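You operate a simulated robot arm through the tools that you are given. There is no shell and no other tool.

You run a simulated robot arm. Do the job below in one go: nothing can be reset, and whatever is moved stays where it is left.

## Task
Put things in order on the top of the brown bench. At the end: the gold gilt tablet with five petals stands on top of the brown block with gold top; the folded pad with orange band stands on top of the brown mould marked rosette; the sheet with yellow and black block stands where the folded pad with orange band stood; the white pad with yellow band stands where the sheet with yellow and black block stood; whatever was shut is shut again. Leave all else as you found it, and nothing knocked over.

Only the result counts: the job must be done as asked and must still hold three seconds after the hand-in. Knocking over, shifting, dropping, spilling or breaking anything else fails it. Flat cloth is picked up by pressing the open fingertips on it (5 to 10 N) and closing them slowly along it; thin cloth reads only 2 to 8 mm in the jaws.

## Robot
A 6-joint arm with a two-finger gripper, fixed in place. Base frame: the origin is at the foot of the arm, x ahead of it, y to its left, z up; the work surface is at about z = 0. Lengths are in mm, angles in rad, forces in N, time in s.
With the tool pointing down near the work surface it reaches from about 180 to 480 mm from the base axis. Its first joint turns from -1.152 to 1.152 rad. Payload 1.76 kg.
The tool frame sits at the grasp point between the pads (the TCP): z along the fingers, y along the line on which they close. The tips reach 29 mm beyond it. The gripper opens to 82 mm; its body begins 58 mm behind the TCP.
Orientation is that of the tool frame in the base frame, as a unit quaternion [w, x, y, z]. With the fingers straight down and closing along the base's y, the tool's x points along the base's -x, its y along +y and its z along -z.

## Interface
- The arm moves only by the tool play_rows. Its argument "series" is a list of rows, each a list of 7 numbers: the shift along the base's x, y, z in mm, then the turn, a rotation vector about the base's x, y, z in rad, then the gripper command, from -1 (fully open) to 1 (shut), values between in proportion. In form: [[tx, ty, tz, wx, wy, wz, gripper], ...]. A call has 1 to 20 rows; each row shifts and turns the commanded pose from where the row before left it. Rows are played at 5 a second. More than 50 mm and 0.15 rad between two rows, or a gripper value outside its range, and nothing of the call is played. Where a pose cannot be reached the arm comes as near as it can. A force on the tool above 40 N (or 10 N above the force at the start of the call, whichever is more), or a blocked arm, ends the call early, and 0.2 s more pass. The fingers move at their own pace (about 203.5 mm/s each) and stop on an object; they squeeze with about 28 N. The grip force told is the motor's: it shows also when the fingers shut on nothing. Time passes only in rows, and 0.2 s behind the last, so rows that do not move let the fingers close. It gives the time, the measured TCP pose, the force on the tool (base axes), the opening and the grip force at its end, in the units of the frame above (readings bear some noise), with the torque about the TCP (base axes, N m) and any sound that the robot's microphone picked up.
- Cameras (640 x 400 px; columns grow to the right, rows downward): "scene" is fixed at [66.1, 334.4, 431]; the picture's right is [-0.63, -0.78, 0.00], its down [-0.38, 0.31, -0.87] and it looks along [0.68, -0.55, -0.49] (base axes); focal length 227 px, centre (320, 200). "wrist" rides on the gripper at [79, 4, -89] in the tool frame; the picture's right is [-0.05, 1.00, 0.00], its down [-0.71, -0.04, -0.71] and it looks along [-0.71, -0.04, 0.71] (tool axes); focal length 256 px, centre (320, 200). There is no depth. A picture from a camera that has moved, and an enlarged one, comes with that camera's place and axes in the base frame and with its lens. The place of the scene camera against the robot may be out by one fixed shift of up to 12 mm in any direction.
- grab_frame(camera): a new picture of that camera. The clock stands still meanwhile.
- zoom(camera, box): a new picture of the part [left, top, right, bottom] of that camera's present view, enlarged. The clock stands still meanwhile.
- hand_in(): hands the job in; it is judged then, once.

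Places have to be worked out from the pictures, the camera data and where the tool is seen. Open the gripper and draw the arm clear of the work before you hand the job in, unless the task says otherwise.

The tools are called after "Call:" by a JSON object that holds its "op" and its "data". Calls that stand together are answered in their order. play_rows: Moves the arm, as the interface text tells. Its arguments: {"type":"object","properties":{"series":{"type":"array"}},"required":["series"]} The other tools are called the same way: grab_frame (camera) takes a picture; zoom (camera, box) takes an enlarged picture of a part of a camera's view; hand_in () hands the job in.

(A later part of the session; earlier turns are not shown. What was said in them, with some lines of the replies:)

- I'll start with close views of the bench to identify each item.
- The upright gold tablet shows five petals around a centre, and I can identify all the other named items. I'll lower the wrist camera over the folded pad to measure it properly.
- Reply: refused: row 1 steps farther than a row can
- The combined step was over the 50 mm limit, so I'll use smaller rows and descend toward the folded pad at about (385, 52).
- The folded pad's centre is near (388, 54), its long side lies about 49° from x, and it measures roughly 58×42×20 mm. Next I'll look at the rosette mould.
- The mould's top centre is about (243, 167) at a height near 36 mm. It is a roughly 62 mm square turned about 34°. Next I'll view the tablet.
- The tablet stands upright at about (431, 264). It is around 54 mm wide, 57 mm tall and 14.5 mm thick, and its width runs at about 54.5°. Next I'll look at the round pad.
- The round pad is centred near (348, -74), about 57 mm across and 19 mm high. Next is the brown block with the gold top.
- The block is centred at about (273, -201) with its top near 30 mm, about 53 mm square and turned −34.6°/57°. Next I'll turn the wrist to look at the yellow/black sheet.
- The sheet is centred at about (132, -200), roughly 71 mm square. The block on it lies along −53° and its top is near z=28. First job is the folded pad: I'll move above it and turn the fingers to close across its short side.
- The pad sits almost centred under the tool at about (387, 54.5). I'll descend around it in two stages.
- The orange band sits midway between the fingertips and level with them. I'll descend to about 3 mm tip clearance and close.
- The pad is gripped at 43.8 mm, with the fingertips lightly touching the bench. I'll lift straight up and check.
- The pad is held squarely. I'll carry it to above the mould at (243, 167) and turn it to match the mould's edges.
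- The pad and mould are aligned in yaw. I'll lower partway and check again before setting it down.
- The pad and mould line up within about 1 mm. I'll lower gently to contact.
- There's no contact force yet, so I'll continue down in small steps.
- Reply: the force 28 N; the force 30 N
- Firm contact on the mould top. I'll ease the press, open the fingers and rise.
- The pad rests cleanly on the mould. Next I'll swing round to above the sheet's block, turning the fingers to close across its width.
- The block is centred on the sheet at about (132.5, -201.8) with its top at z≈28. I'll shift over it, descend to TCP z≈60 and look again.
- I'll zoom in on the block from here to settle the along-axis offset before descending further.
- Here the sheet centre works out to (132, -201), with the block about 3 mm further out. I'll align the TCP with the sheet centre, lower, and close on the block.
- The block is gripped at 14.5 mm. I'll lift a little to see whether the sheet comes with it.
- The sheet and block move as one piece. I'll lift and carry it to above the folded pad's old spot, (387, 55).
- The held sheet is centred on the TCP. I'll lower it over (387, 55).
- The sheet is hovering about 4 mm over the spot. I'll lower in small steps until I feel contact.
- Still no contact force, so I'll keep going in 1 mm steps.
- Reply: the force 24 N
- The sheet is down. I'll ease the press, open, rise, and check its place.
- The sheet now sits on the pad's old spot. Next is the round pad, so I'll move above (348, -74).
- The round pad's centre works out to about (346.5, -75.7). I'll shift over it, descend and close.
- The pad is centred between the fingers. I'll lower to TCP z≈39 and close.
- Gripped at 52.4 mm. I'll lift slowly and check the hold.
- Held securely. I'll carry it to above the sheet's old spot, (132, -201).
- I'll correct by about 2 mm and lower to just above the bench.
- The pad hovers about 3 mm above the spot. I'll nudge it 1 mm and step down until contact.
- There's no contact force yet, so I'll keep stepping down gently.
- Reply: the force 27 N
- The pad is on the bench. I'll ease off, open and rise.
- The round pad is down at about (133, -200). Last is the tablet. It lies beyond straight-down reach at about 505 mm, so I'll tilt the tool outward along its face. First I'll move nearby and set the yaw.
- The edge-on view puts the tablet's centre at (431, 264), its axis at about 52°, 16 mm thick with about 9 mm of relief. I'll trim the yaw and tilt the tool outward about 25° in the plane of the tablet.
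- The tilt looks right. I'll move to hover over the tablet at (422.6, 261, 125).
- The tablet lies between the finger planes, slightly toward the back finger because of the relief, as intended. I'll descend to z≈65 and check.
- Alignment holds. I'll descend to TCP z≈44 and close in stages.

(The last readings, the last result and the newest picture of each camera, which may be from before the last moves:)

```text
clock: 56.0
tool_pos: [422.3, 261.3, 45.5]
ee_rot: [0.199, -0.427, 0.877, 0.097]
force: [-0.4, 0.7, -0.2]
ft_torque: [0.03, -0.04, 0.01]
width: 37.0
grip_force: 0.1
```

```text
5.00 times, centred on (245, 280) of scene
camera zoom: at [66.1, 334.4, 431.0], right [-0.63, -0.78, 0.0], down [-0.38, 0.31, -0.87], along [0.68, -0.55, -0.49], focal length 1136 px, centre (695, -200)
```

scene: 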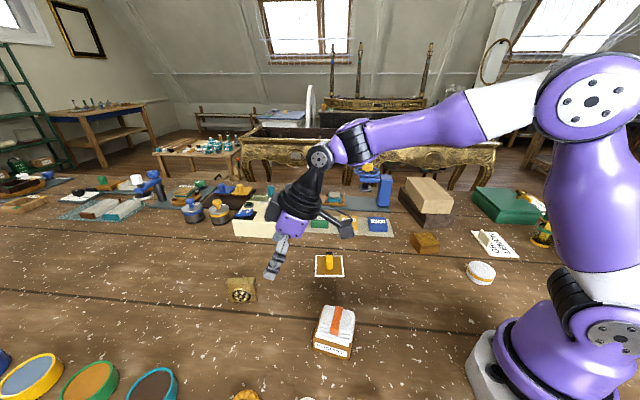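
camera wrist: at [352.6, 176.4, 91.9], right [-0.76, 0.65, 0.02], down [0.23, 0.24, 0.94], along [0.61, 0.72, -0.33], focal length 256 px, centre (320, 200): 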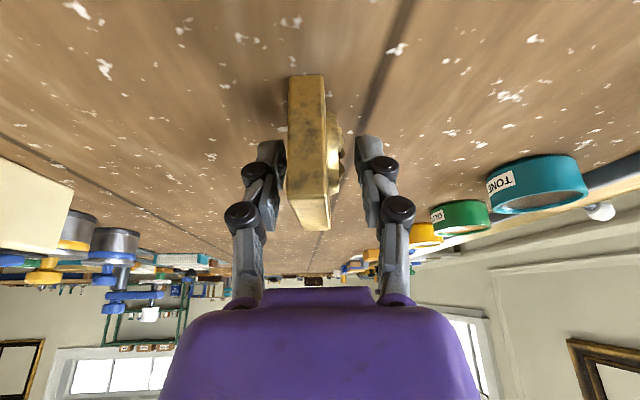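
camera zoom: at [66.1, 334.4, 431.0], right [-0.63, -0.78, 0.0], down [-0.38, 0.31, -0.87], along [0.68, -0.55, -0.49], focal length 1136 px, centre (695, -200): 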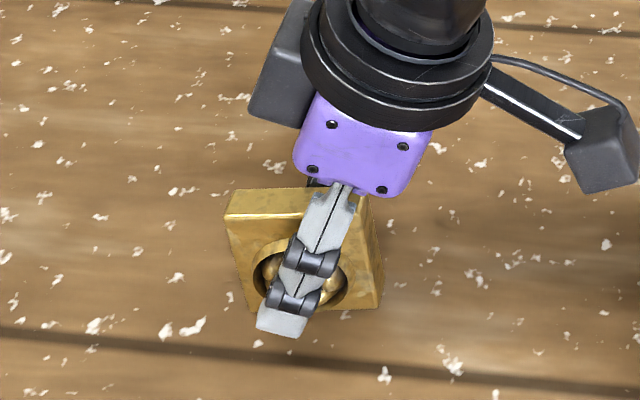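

I'll zoom to see the gaps on each side before closing fully.

Call:
{"op": "zoom", "data": {"camera": "wrist", "box": [250, 60, 400, 240]}}

```text
2.22 times, centred on (325, 150) of wrist
camera zoom: at [352.6, 176.4, 91.9], right [-0.76, 0.65, 0.02], down [0.23, 0.24, 0.94], along [0.61, 0.72, -0.33], focal length 569 px, centre (309, 311)
```

zoom: 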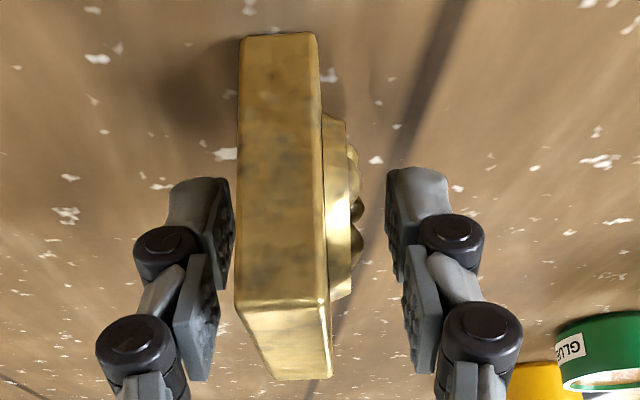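

The gaps work out to about 6 mm on one side and 7 mm on the other, so it's well centred. I'll finish closing in small steps.

Call:
{"op": "play_rows", "data": {"series": [[0, 0, 0, 0, 0, 0, 0.2], [0, 0, 0, 0, 0, 0, 0.28], [0, 0, 0, 0, 0, 0, 0.34], [0, 0, 0, 0, 0, 0, 0.4], [0, 0, 0, 0, 0, 0, 0.5], [0, 0, 0, 0, 0, 0, 0.7], [0, 0, 0, 0, 0, 0, 1], [0, 0, 0, 0, 0, 0, 1]]}}

Call:
{"op": "zoom", "data": {"camera": "wrist", "box": [250, 60, 400, 240]}}

Call:
{"op": "zoom", "data": {"camera": "scene", "box": [190, 240, 300, 320]}}

```text
clock: 57.8
tool_pos: [422.5, 260.8, 45.9]
ee_rot: [0.198, -0.427, 0.877, 0.096]
force: [-0.3, 0.6, 0.8]
ft_torque: [0.01, -0.04, 0.04]
width: 22.0
grip_force: 27.6
```

```text
2.22 times, centred on (325, 150) of wrist
camera zoom: at [352.6, 176.4, 92.0], right [-0.76, 0.65, 0.02], down [0.23, 0.24, 0.94], along [0.61, 0.72, -0.33], focal length 569 px, centre (309, 311)
```

zoom: 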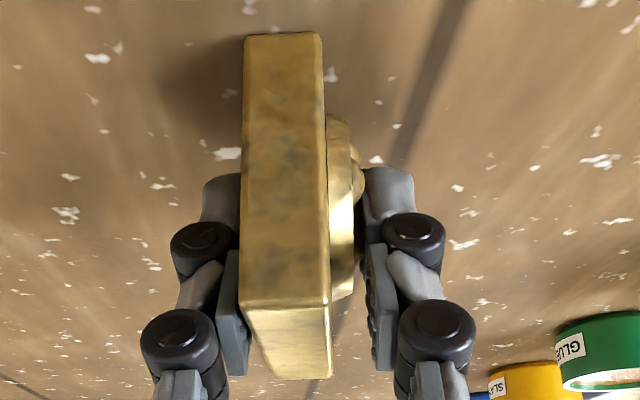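

```text
5.00 times, centred on (245, 280) of scene
camera zoom: at [66.1, 334.4, 431.0], right [-0.63, -0.78, 0.0], down [-0.38, 0.31, -0.87], along [0.68, -0.55, -0.49], focal length 1136 px, centre (695, -200)
```

zoom: 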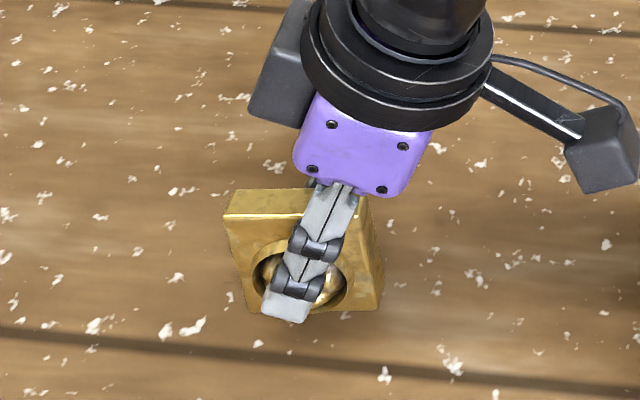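

Gripped at 22 mm and still upright. I'll lift gently and check for any swing or slip.

Call:
{"op": "play_rows", "data": {"series": [[0, 0, 5, 0, 0, 0, 1], [0, 0, 10, 0, 0, 0, 1], [0, 0, 15, 0, 0, 0, 1], [0, 0, 0, 0, 0, 0, 1]]}}

Call:
{"op": "zoom", "data": {"camera": "wrist", "box": [250, 60, 400, 240]}}

Call:
{"op": "zoom", "data": {"camera": "scene", "box": [190, 230, 300, 310]}}

```text
clock: 58.8
tool_pos: [421.3, 260.2, 74.1]
ee_rot: [0.199, -0.427, 0.877, 0.097]
force: [0.1, -0.5, -0.6]
ft_torque: [0.02, 0.0, -0.01]
width: 22.1
grip_force: 27.7
```

```text
2.22 times, centred on (325, 150) of wrist
camera zoom: at [351.5, 176.5, 121.5], right [-0.76, 0.65, 0.02], down [0.23, 0.24, 0.94], along [0.61, 0.72, -0.33], focal length 569 px, centre (309, 311)
```

zoom: 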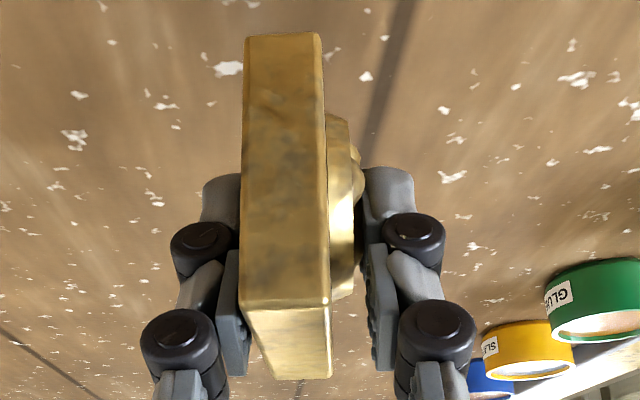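

```text
5.00 times, centred on (245, 270) of scene
camera zoom: at [66.1, 334.4, 431.0], right [-0.63, -0.78, 0.0], down [-0.38, 0.31, -0.87], along [0.68, -0.55, -0.49], focal length 1136 px, centre (695, -150)
```

zoom: 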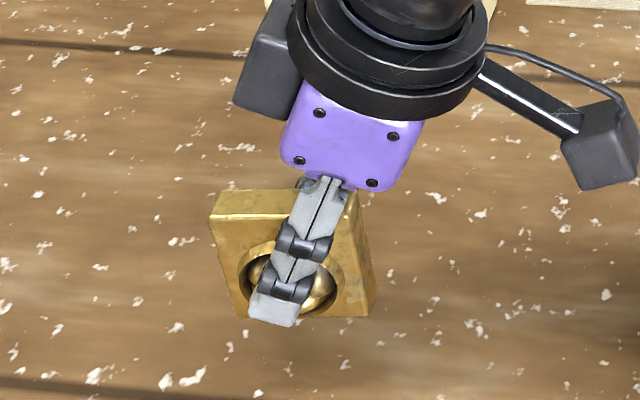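

The tablet lifts cleanly with no slip. I'll raise it, draw it in, and swing toward the brown block while turning it to match the block's edges.

Call:
{"op": "play_rows", "data": {"series": [[-8, -6, 30, 0, 0, 0, 1], [-15, -12, 35, 0, 0, 0, 1], [-15.5, -35, 2, 0, 0, -0.1259, 1], [-15.5, -35, 2, 0, 0, -0.1259, 1], [-15.5, -35, 2, 0, 0, -0.1259, 1], [-15.5, -35, 2, 0, 0, -0.1259, 1], [-7.5, -40, 0, 0, 0, -0.1259, 1], [-7.5, -40, 0, 0, 0, -0.1259, 1], [0, 0, 0, 0, 0, 0, 1], [0, 0, 0, 0, 0, 0, 1]]}}

Call:
{"op": "grab_frame", "data": {"camera": "wrist"}}

Call:
{"op": "grab_frame", "data": {"camera": "scene"}}

```text
clock: 61.0
tool_pos: [321.4, 24.5, 148.1]
ee_rot: [0.22, -0.072, 0.973, 0.016]
force: [0.1, -0.5, -0.3]
ft_torque: [-0.01, -0.03, 0.02]
width: 21.6
grip_force: 27.7
```

```text
taken
camera wrist: at [213.7, 12.0, 193.7], right [-0.1, 0.99, 0.02], down [0.34, 0.01, 0.94], along [0.94, 0.1, -0.33], focal length 256 px, centre (320, 200)
```

wrist: 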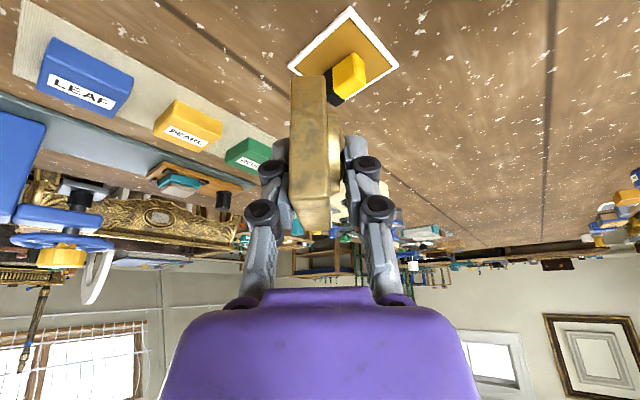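

```text
taken
```

scene: 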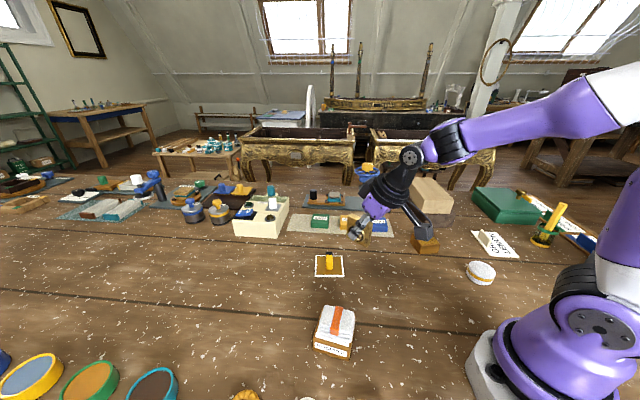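

The tablet is riding steadily. I'll continue the swing to above the brown block.

Call:
{"op": "play_rows", "data": {"series": [[-8.8, -36.4, 0, 0, 0, -0.1259, 1], [-8.8, -36.4, 0, 0, 0, -0.1259, 1], [-8.8, -36.4, 0, 0, 0, -0.1259, 1], [-8.8, -36.4, 0, 0, 0, -0.1259, 1], [-8.8, -36.4, 0, 0, 0, -0.1259, 1], [-8.8, -36.4, 0, 0, 0, -0.1259, 1], [0, 0, 0, 0, 0, 0, 1], [0, 0, 0, 0, 0, 0, 1]]}}

Call:
{"op": "grab_frame", "data": {"camera": "wrist"}}

Call:
{"op": "zoom", "data": {"camera": "wrist", "box": [220, 0, 420, 160]}}

Call:
{"op": "zoom", "data": {"camera": "scene", "box": [350, 160, 500, 280]}}

```text
clock: 62.8
tool_pos: [267.3, -196.5, 148.3]
ee_rot: [0.211, 0.29, 0.931, -0.065]
force: [0.2, -0.1, 0.4]
ft_torque: [0.02, 0.02, -0.02]
width: 21.8
grip_force: 27.9
```

```text
taken
camera wrist: at [181.5, -128.9, 195.2], right [0.61, 0.79, 0.02], down [0.25, -0.22, 0.94], along [0.75, -0.57, -0.33], focal length 256 px, centre (320, 200)
```

wrist: 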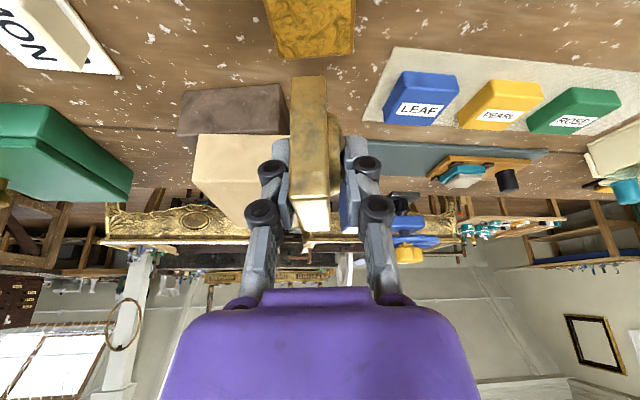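

```text
2.50 times, centred on (320, 80) of wrist
camera zoom: at [181.5, -128.9, 195.2], right [0.61, 0.79, 0.02], down [0.25, -0.22, 0.94], along [0.75, -0.57, -0.33], focal length 640 px, centre (320, 500)
```

zoom: 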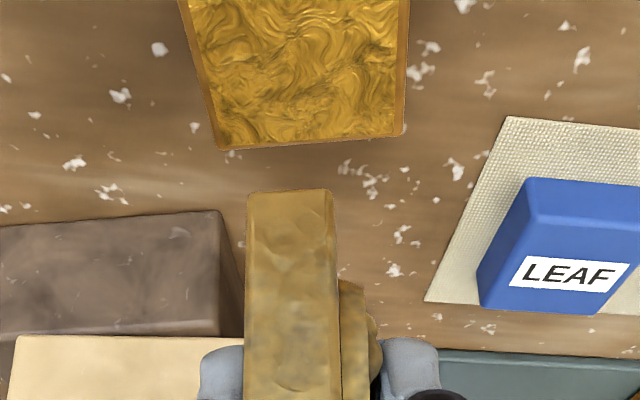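

```text
3.33 times, centred on (425, 220) of scene
camera zoom: at [66.1, 334.4, 431.0], right [-0.63, -0.78, 0.0], down [-0.38, 0.31, -0.87], along [0.68, -0.55, -0.49], focal length 757 px, centre (-30, 133)
```

zoom: 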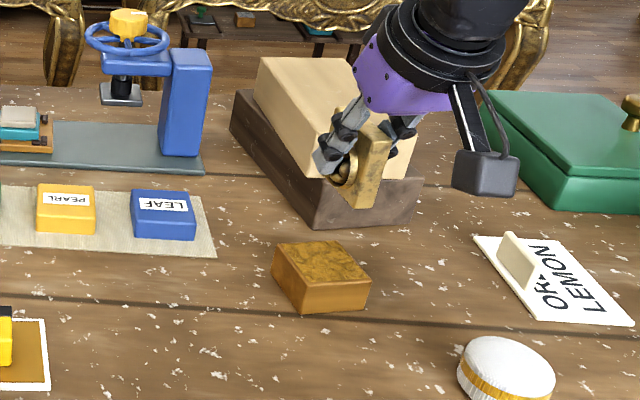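

The tablet is almost directly over the block. From the same picture, the tablet centre is about (275, -203) and the block centre about (274.5, -201.3). I'll nudge and lower partway.

Call:
{"op": "play_rows", "data": {"series": [[-0.8, 1.5, -25, 0, 0, 0, 1], [0, 0, -20, 0, 0, 0, 1], [0, 0, 0, 0, 0, 0, 1]]}}

Call:
{"op": "grab_frame", "data": {"camera": "wrist"}}

Call:
{"op": "zoom", "data": {"camera": "wrist", "box": [220, 0, 420, 160]}}

Call:
{"op": "zoom", "data": {"camera": "scene", "box": [370, 190, 480, 270]}}

```text
clock: 63.6
tool_pos: [268.1, -192.6, 105.2]
ee_rot: [0.21, 0.29, 0.931, -0.065]
force: [-0.3, -0.1, 0.0]
ft_torque: [0.02, -0.03, 0.02]
width: 21.9
grip_force: 28.1
```

```text
taken
camera wrist: at [181.8, -126.7, 151.0], right [0.61, 0.79, 0.02], down [0.25, -0.22, 0.94], along [0.75, -0.57, -0.33], focal length 256 px, centre (320, 200)
```

wrist: 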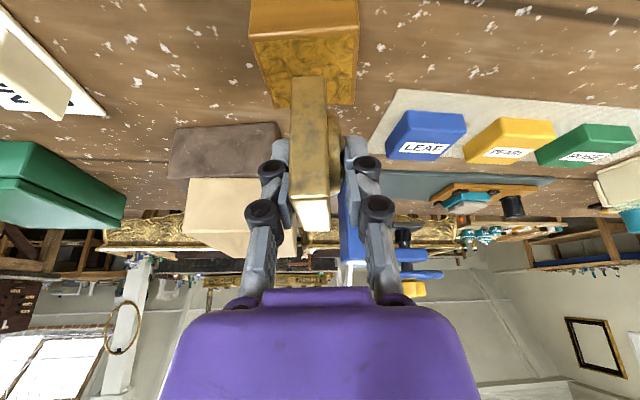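

```text
2.50 times, centred on (320, 80) of wrist
camera zoom: at [181.8, -126.7, 151.0], right [0.61, 0.79, 0.02], down [0.25, -0.22, 0.94], along [0.75, -0.57, -0.33], focal length 640 px, centre (320, 500)
```

zoom: 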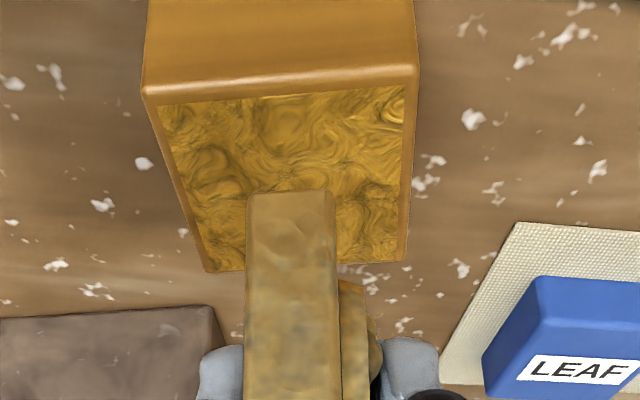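

```text
5.00 times, centred on (425, 230) of scene
camera zoom: at [66.1, 334.4, 431.0], right [-0.63, -0.78, 0.0], down [-0.38, 0.31, -0.87], along [0.68, -0.55, -0.49], focal length 1136 px, centre (-205, 50)
```

zoom: 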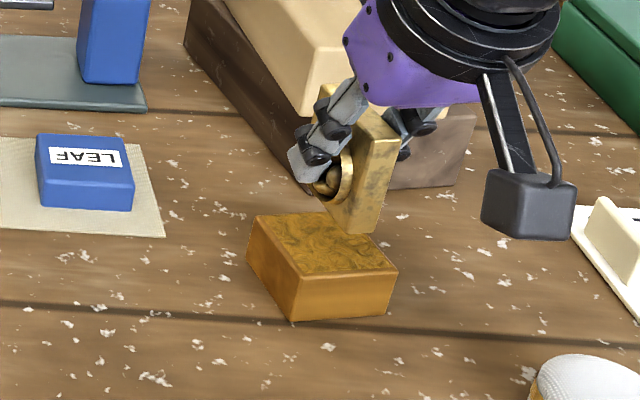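

The tablet is within about 1 mm of the block's centre. I'll trim that and lower to just above the block's top.

Call:
{"op": "play_rows", "data": {"series": [[-0.5, -1, -12, 0, 0, 0, 1], [0, 0, -8, 0, 0, 0, 1], [0, 0, -4, 0, 0, 0, 1], [0, 0, 0, 0, 0, 0, 1]]}}

Call:
{"op": "zoom", "data": {"camera": "wrist", "box": [220, 0, 420, 160]}}

Call:
{"op": "zoom", "data": {"camera": "scene", "box": [380, 200, 470, 270]}}

```text
clock: 64.6
tool_pos: [268.6, -195.0, 80.1]
ee_rot: [0.21, 0.29, 0.931, -0.066]
force: [0.1, -0.5, -0.6]
ft_torque: [0.02, -0.02, 0.01]
width: 22.1
grip_force: 27.9
```

```text
2.50 times, centred on (320, 80) of wrist
camera zoom: at [182.2, -128.6, 126.6], right [0.61, 0.79, 0.02], down [0.25, -0.22, 0.94], along [0.75, -0.57, -0.33], focal length 640 px, centre (320, 500)
```

zoom: 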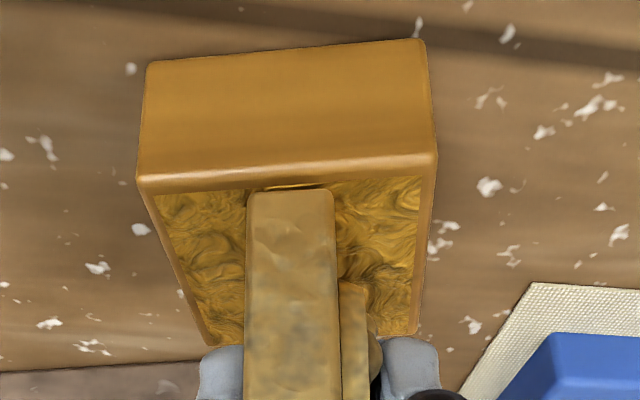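

```text
5.71 times, centred on (425, 235) of scene
camera zoom: at [66.1, 334.4, 431.0], right [-0.63, -0.78, 0.0], down [-0.38, 0.31, -0.87], along [0.68, -0.55, -0.49], focal length 1298 px, centre (-280, 0)
```

zoom: 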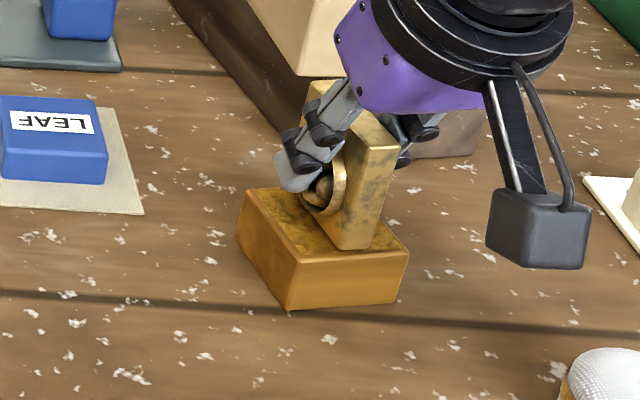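

The tablet hovers about 4 mm above the block, centred and square. I'll step down to contact.

Call:
{"op": "play_rows", "data": {"series": [[0, 0, -2, 0, 0, 0, 1], [0, 0, 0, 0, 0, 0, 1]]}}

Call:
{"op": "play_rows", "data": {"series": [[0, 0, -1, 0, 0, 0, 1], [0, 0, 0, 0, 0, 0, 1]]}}

```text
clock: 65.2
tool_pos: [269.0, -194.5, 77.9]
ee_rot: [0.21, 0.29, 0.931, -0.066]
force: [0.2, -0.1, -0.8]
ft_torque: [0.0, 0.0, 0.0]
width: 21.7
grip_force: 28.0
```

```text
clock: 65.8
tool_pos: [268.5, -193.5, 78.0]
ee_rot: [0.211, 0.29, 0.931, -0.066]
force: [-0.8, 0.2, 0.3]
ft_torque: [0.02, -0.01, 0.0]
width: 21.9
grip_force: 27.8
```

No contact yet, so I'll continue in 1 mm steps.

Call:
{"op": "play_rows", "data": {"series": [[0, 0, -1, 0, 0, 0, 1], [0, 0, 0, 0, 0, 0, 1]]}}

Call:
{"op": "play_rows", "data": {"series": [[0, 0, -0.7, 0, 0, 0, 1], [0, 0, 0, 0, 0, 0, 1]]}}

```text
clock: 66.4
tool_pos: [271.2, -195.3, 75.9]
ee_rot: [0.213, 0.29, 0.931, -0.066]
force: [-1.9, 2.6, 20.4]
ft_torque: [0.05, 0.06, 0.0]
width: 22.0
grip_force: 27.9
```

```text
clock: 67.0
tool_pos: [269.6, -196.2, 75.9]
ee_rot: [0.212, 0.289, 0.931, -0.065]
force: [7.2, -1.9, 20.2]
ft_torque: [-0.25, -0.42, 0.01]
width: 22.0
grip_force: 28.2
```

Contact made at about 20 N. I'll ease up slightly and check the tablet's stance before opening.

Call:
{"op": "play_rows", "data": {"series": [[0, 0, 1, 0, 0, 0, 1], [0, 0, 0, 0, 0, 0, 1]]}}

Call:
{"op": "zoom", "data": {"camera": "wrist", "box": [220, 0, 420, 160]}}

Call:
{"op": "zoom", "data": {"camera": "scene", "box": [380, 200, 470, 270]}}

```text
clock: 67.6
tool_pos: [267.7, -194.9, 76.5]
ee_rot: [0.21, 0.291, 0.931, -0.065]
force: [2.2, -0.1, 15.6]
ft_torque: [-0.26, -0.41, 0.01]
width: 22.0
grip_force: 27.8
```

```text
2.50 times, centred on (320, 80) of wrist
camera zoom: at [181.0, -129.3, 122.2], right [0.61, 0.79, 0.02], down [0.25, -0.22, 0.94], along [0.75, -0.57, -0.34], focal length 640 px, centre (320, 500)
```

zoom: 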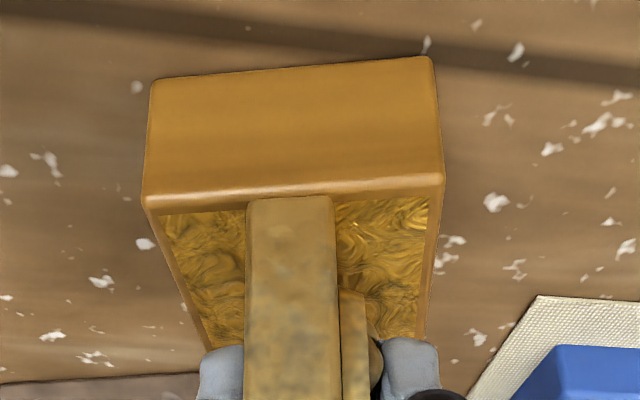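

```text
5.71 times, centred on (425, 235) of scene
camera zoom: at [66.1, 334.4, 431.0], right [-0.63, -0.78, 0.0], down [-0.38, 0.31, -0.87], along [0.68, -0.55, -0.49], focal length 1298 px, centre (-280, 0)
```

zoom: 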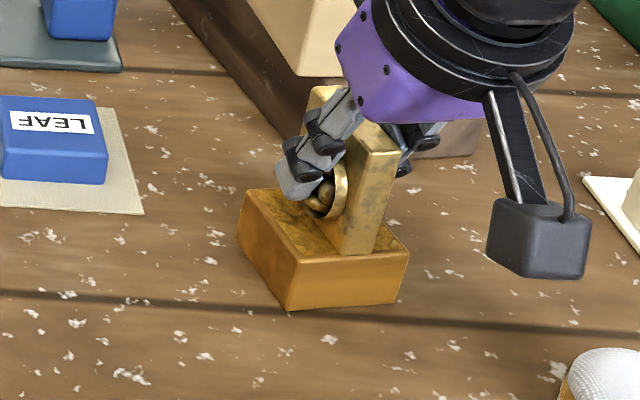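

The tablet is standing on the block. The torque reading suggests its outer end is carrying slightly more, within its long base. I'll ease up a bit more and open slowly.

Call:
{"op": "play_rows", "data": {"series": [[0, 0, 0.7, 0, 0, 0, 1], [0, 0, 0, 0, 0, 0, 1]]}}

Call:
{"op": "zoom", "data": {"camera": "scene", "box": [400, 215, 450, 265]}}

```text
clock: 68.2
tool_pos: [268.0, -195.3, 76.5]
ee_rot: [0.21, 0.291, 0.931, -0.065]
force: [-0.6, -0.9, 4.6]
ft_torque: [-0.16, -0.08, -0.02]
width: 21.9
grip_force: 27.7
```

```text
8.00 times, centred on (425, 240) of scene
camera zoom: at [66.1, 334.4, 431.0], right [-0.63, -0.78, 0.0], down [-0.38, 0.31, -0.87], along [0.68, -0.55, -0.49], focal length 1818 px, centre (-520, -120)
```

zoom: 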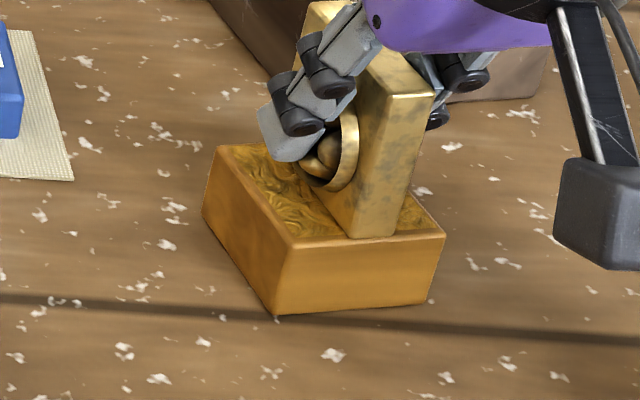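

The load is down to about 5 N and the tablet's edges look parallel to the block's. I'll open slowly.

Call:
{"op": "play_rows", "data": {"series": [[0, 0, 0, 0, 0, 0, 0.44], [0, 0, 0, 0, 0, 0, 0.4], [0, 0, 0, 0, 0, 0, 0.34], [0, 0, 0, 0, 0, 0, 0.26], [0, 0, 0, 0, 0, 0, 0.15], [0, 0, 0, 0, 0, 0, 0.0], [0, 0, 0, 0, 0, 0, -0.1], [0, 0, 0, 0, 0, 0, -0.1]]}}

Call:
{"op": "zoom", "data": {"camera": "wrist", "box": [220, 0, 420, 160]}}

Call:
{"op": "zoom", "data": {"camera": "scene", "box": [385, 200, 465, 270]}}

```text
clock: 70.0
tool_pos: [267.2, -195.7, 77.2]
ee_rot: [0.211, 0.289, 0.931, -0.065]
force: [-0.2, 0.2, -0.3]
ft_torque: [0.03, -0.01, 0.03]
width: 45.2
grip_force: 0.1
```

```text
2.50 times, centred on (320, 80) of wrist
camera zoom: at [181.2, -128.9, 123.0], right [0.61, 0.79, 0.02], down [0.25, -0.22, 0.94], along [0.75, -0.57, -0.33], focal length 640 px, centre (320, 500)
```

zoom: 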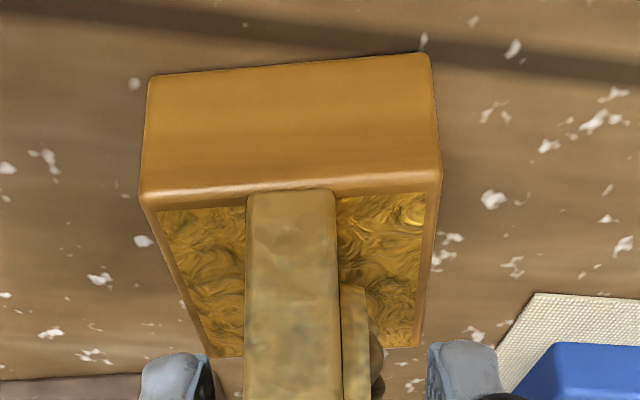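

```text
5.71 times, centred on (425, 235) of scene
camera zoom: at [66.1, 334.4, 431.0], right [-0.63, -0.78, 0.0], down [-0.38, 0.31, -0.87], along [0.68, -0.55, -0.49], focal length 1298 px, centre (-280, 0)
```

zoom: 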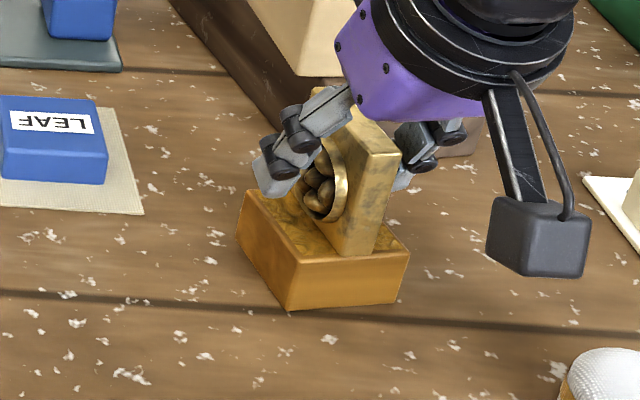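

The tablet stands freely on the block. I'll draw the fingers straight up and clear.

Call:
{"op": "play_rows", "data": {"series": [[0, 0, 10, 0, 0, 0, -0.1], [0, 0, 25, 0, 0, 0, -0.1], [0, 0, 35, 0, 0, 0, -0.1], [0, 0, 40, 0, 0, 0, -0.1], [-20, 15, 20, 0, 0, 0, -1], [0, 0, 0, 0, 0, 0, -1]]}}

Call:
{"op": "grab_frame", "data": {"camera": "wrist"}}

Call:
{"op": "grab_frame", "data": {"camera": "scene"}}

Call:
{"op": "zoom", "data": {"camera": "scene", "box": [385, 200, 465, 270]}}

```text
clock: 71.4
tool_pos: [249.7, -180.0, 207.2]
ee_rot: [0.21, 0.29, 0.931, -0.066]
force: [-1.3, -0.2, 0.0]
ft_torque: [0.0, 0.03, -0.01]
width: 81.9
grip_force: 0.1
```

```text
taken
camera wrist: at [162.5, -113.0, 253.8], right [0.61, 0.79, 0.02], down [0.25, -0.22, 0.94], along [0.75, -0.57, -0.33], focal length 256 px, centre (320, 200)
```

wrist: 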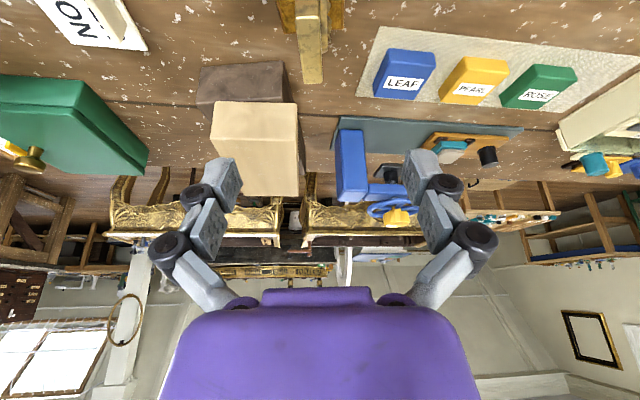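

```text
taken
```

scene: 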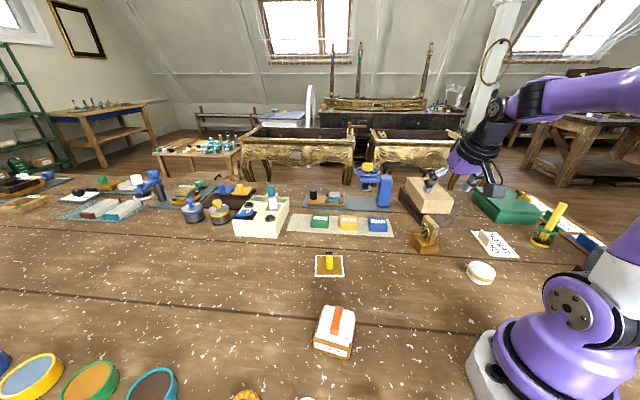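

```text
5.71 times, centred on (425, 235) of scene
camera zoom: at [66.1, 334.4, 431.0], right [-0.63, -0.78, 0.0], down [-0.38, 0.31, -0.87], along [0.68, -0.55, -0.49], focal length 1298 px, centre (-280, 0)
```

zoom: 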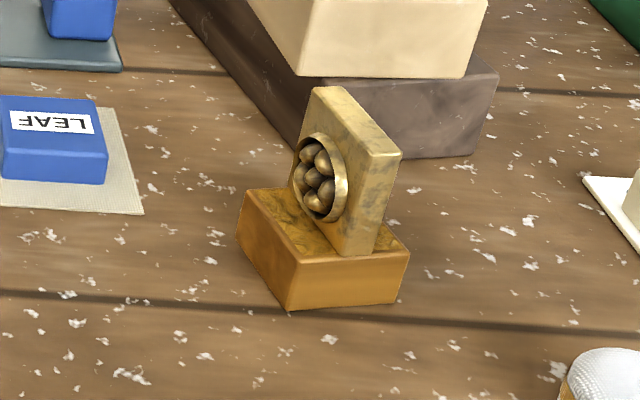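

The tablet stands squarely on the block and the rest of the bench looks untouched. I'll raise the arm, level the tool, and take final views of every placed item.

Call:
{"op": "play_rows", "data": {"series": [[0, 20, 35, 0.0836, 0.1221, 0, -1], [0, 30, 30, 0.0836, 0.1221, 0, -1], [0, 30, 25, 0.0836, 0.1221, 0, -1], [0, 30, 0, 0, 0, 0, -1], [0, 0, 0, 0, 0, 0, -1]]}}

Call:
{"op": "grab_frame", "data": {"camera": "wrist"}}

Call:
{"op": "grab_frame", "data": {"camera": "scene"}}

Call:
{"op": "zoom", "data": {"camera": "scene", "box": [405, 212, 445, 242]}}

Call:
{"op": "zoom", "data": {"camera": "scene", "box": [280, 230, 400, 370]}}

Call:
{"op": "zoom", "data": {"camera": "scene", "box": [430, 160, 580, 300]}}

```text
clock: 72.6
tool_pos: [248.0, -71.4, 297.5]
ee_rot: [0.0, 0.298, 0.954, -0.001]
force: [0.0, 0.3, 0.4]
ft_torque: [-0.03, -0.03, -0.01]
width: 81.9
grip_force: 0.1
```

```text
taken
camera wrist: at [186.3, -22.0, 386.9], right [0.61, 0.79, 0.0], down [0.56, -0.43, 0.71], along [0.56, -0.43, -0.71], focal length 256 px, centre (320, 200)
```

wrist: 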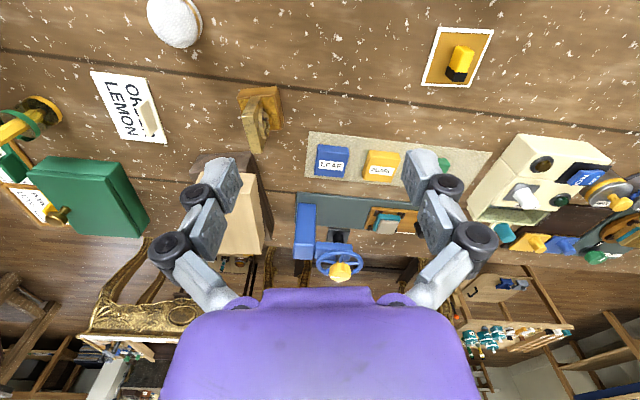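

```text
taken
```

scene: 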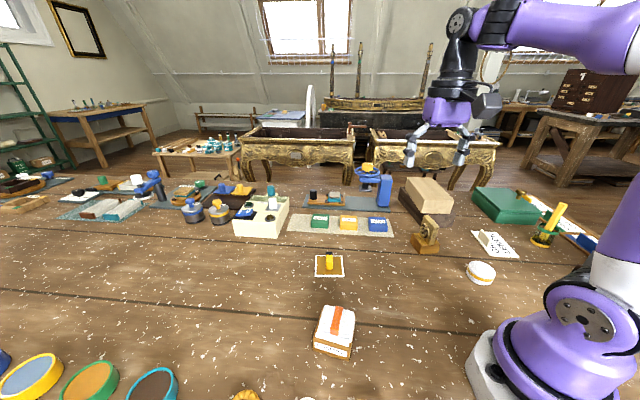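

```text
13.33 times, centred on (425, 227) of scene
camera zoom: at [66.1, 334.4, 431.0], right [-0.63, -0.78, 0.0], down [-0.38, 0.31, -0.87], along [0.68, -0.55, -0.49], focal length 3029 px, centre (-1080, -160)
```

zoom: 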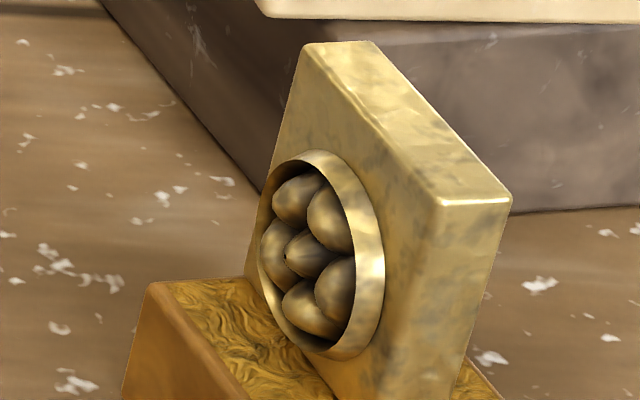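

```text
2.86 times, centred on (340, 300) of scene
camera zoom: at [66.1, 334.4, 431.0], right [-0.63, -0.78, 0.0], down [-0.38, 0.31, -0.87], along [0.68, -0.55, -0.49], focal length 649 px, centre (263, -86)
```

zoom: 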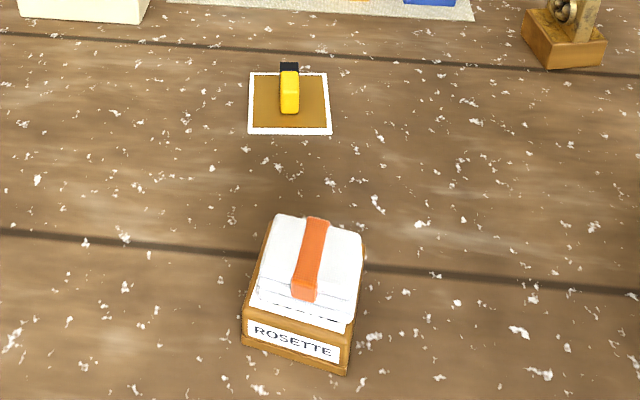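

```text
2.86 times, centred on (505, 230) of scene
camera zoom: at [66.1, 334.4, 431.0], right [-0.63, -0.78, 0.0], down [-0.38, 0.31, -0.87], along [0.68, -0.55, -0.49], focal length 649 px, centre (-209, 114)
```

zoom: 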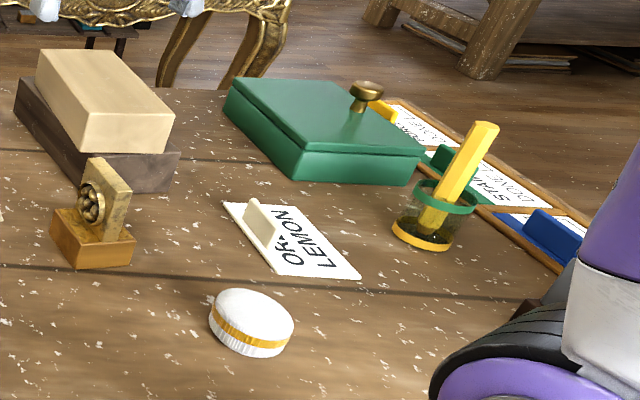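

The tablet's five petals around a centre are confirmed, and it stands on the gold-topped block. The folded pad is on the rosette mould, the sheet is where that pad stood, and the round pad is where the sheet stood. The green box stayed shut and the arm is clear with the gripper open, so I'm handing in.

Call:
{"op": "hand_in", "data": {}}

```text
The job is handed in.
```

The job is done and handed in. The final pictures show everything in place and nothing knocked over.

- **Gold tablet with five petals:** it stands upright on the brown block with gold top, within about 1 mm of its centre.
- **Folded pad with orange band:** it sits on the rosette mould, lined up with the mould's edges.
- **Sheet with yellow and black block:** it is where the folded pad stood, to within about 3 mm. I turned it about 13° to match the way the pad lay.
- **White pad with yellow band:** it is where the sheet stood, about 2 mm off.
- **Everything else:** I opened nothing, and the green box is still shut. The arm was clear with the gripper open before the hand-in.
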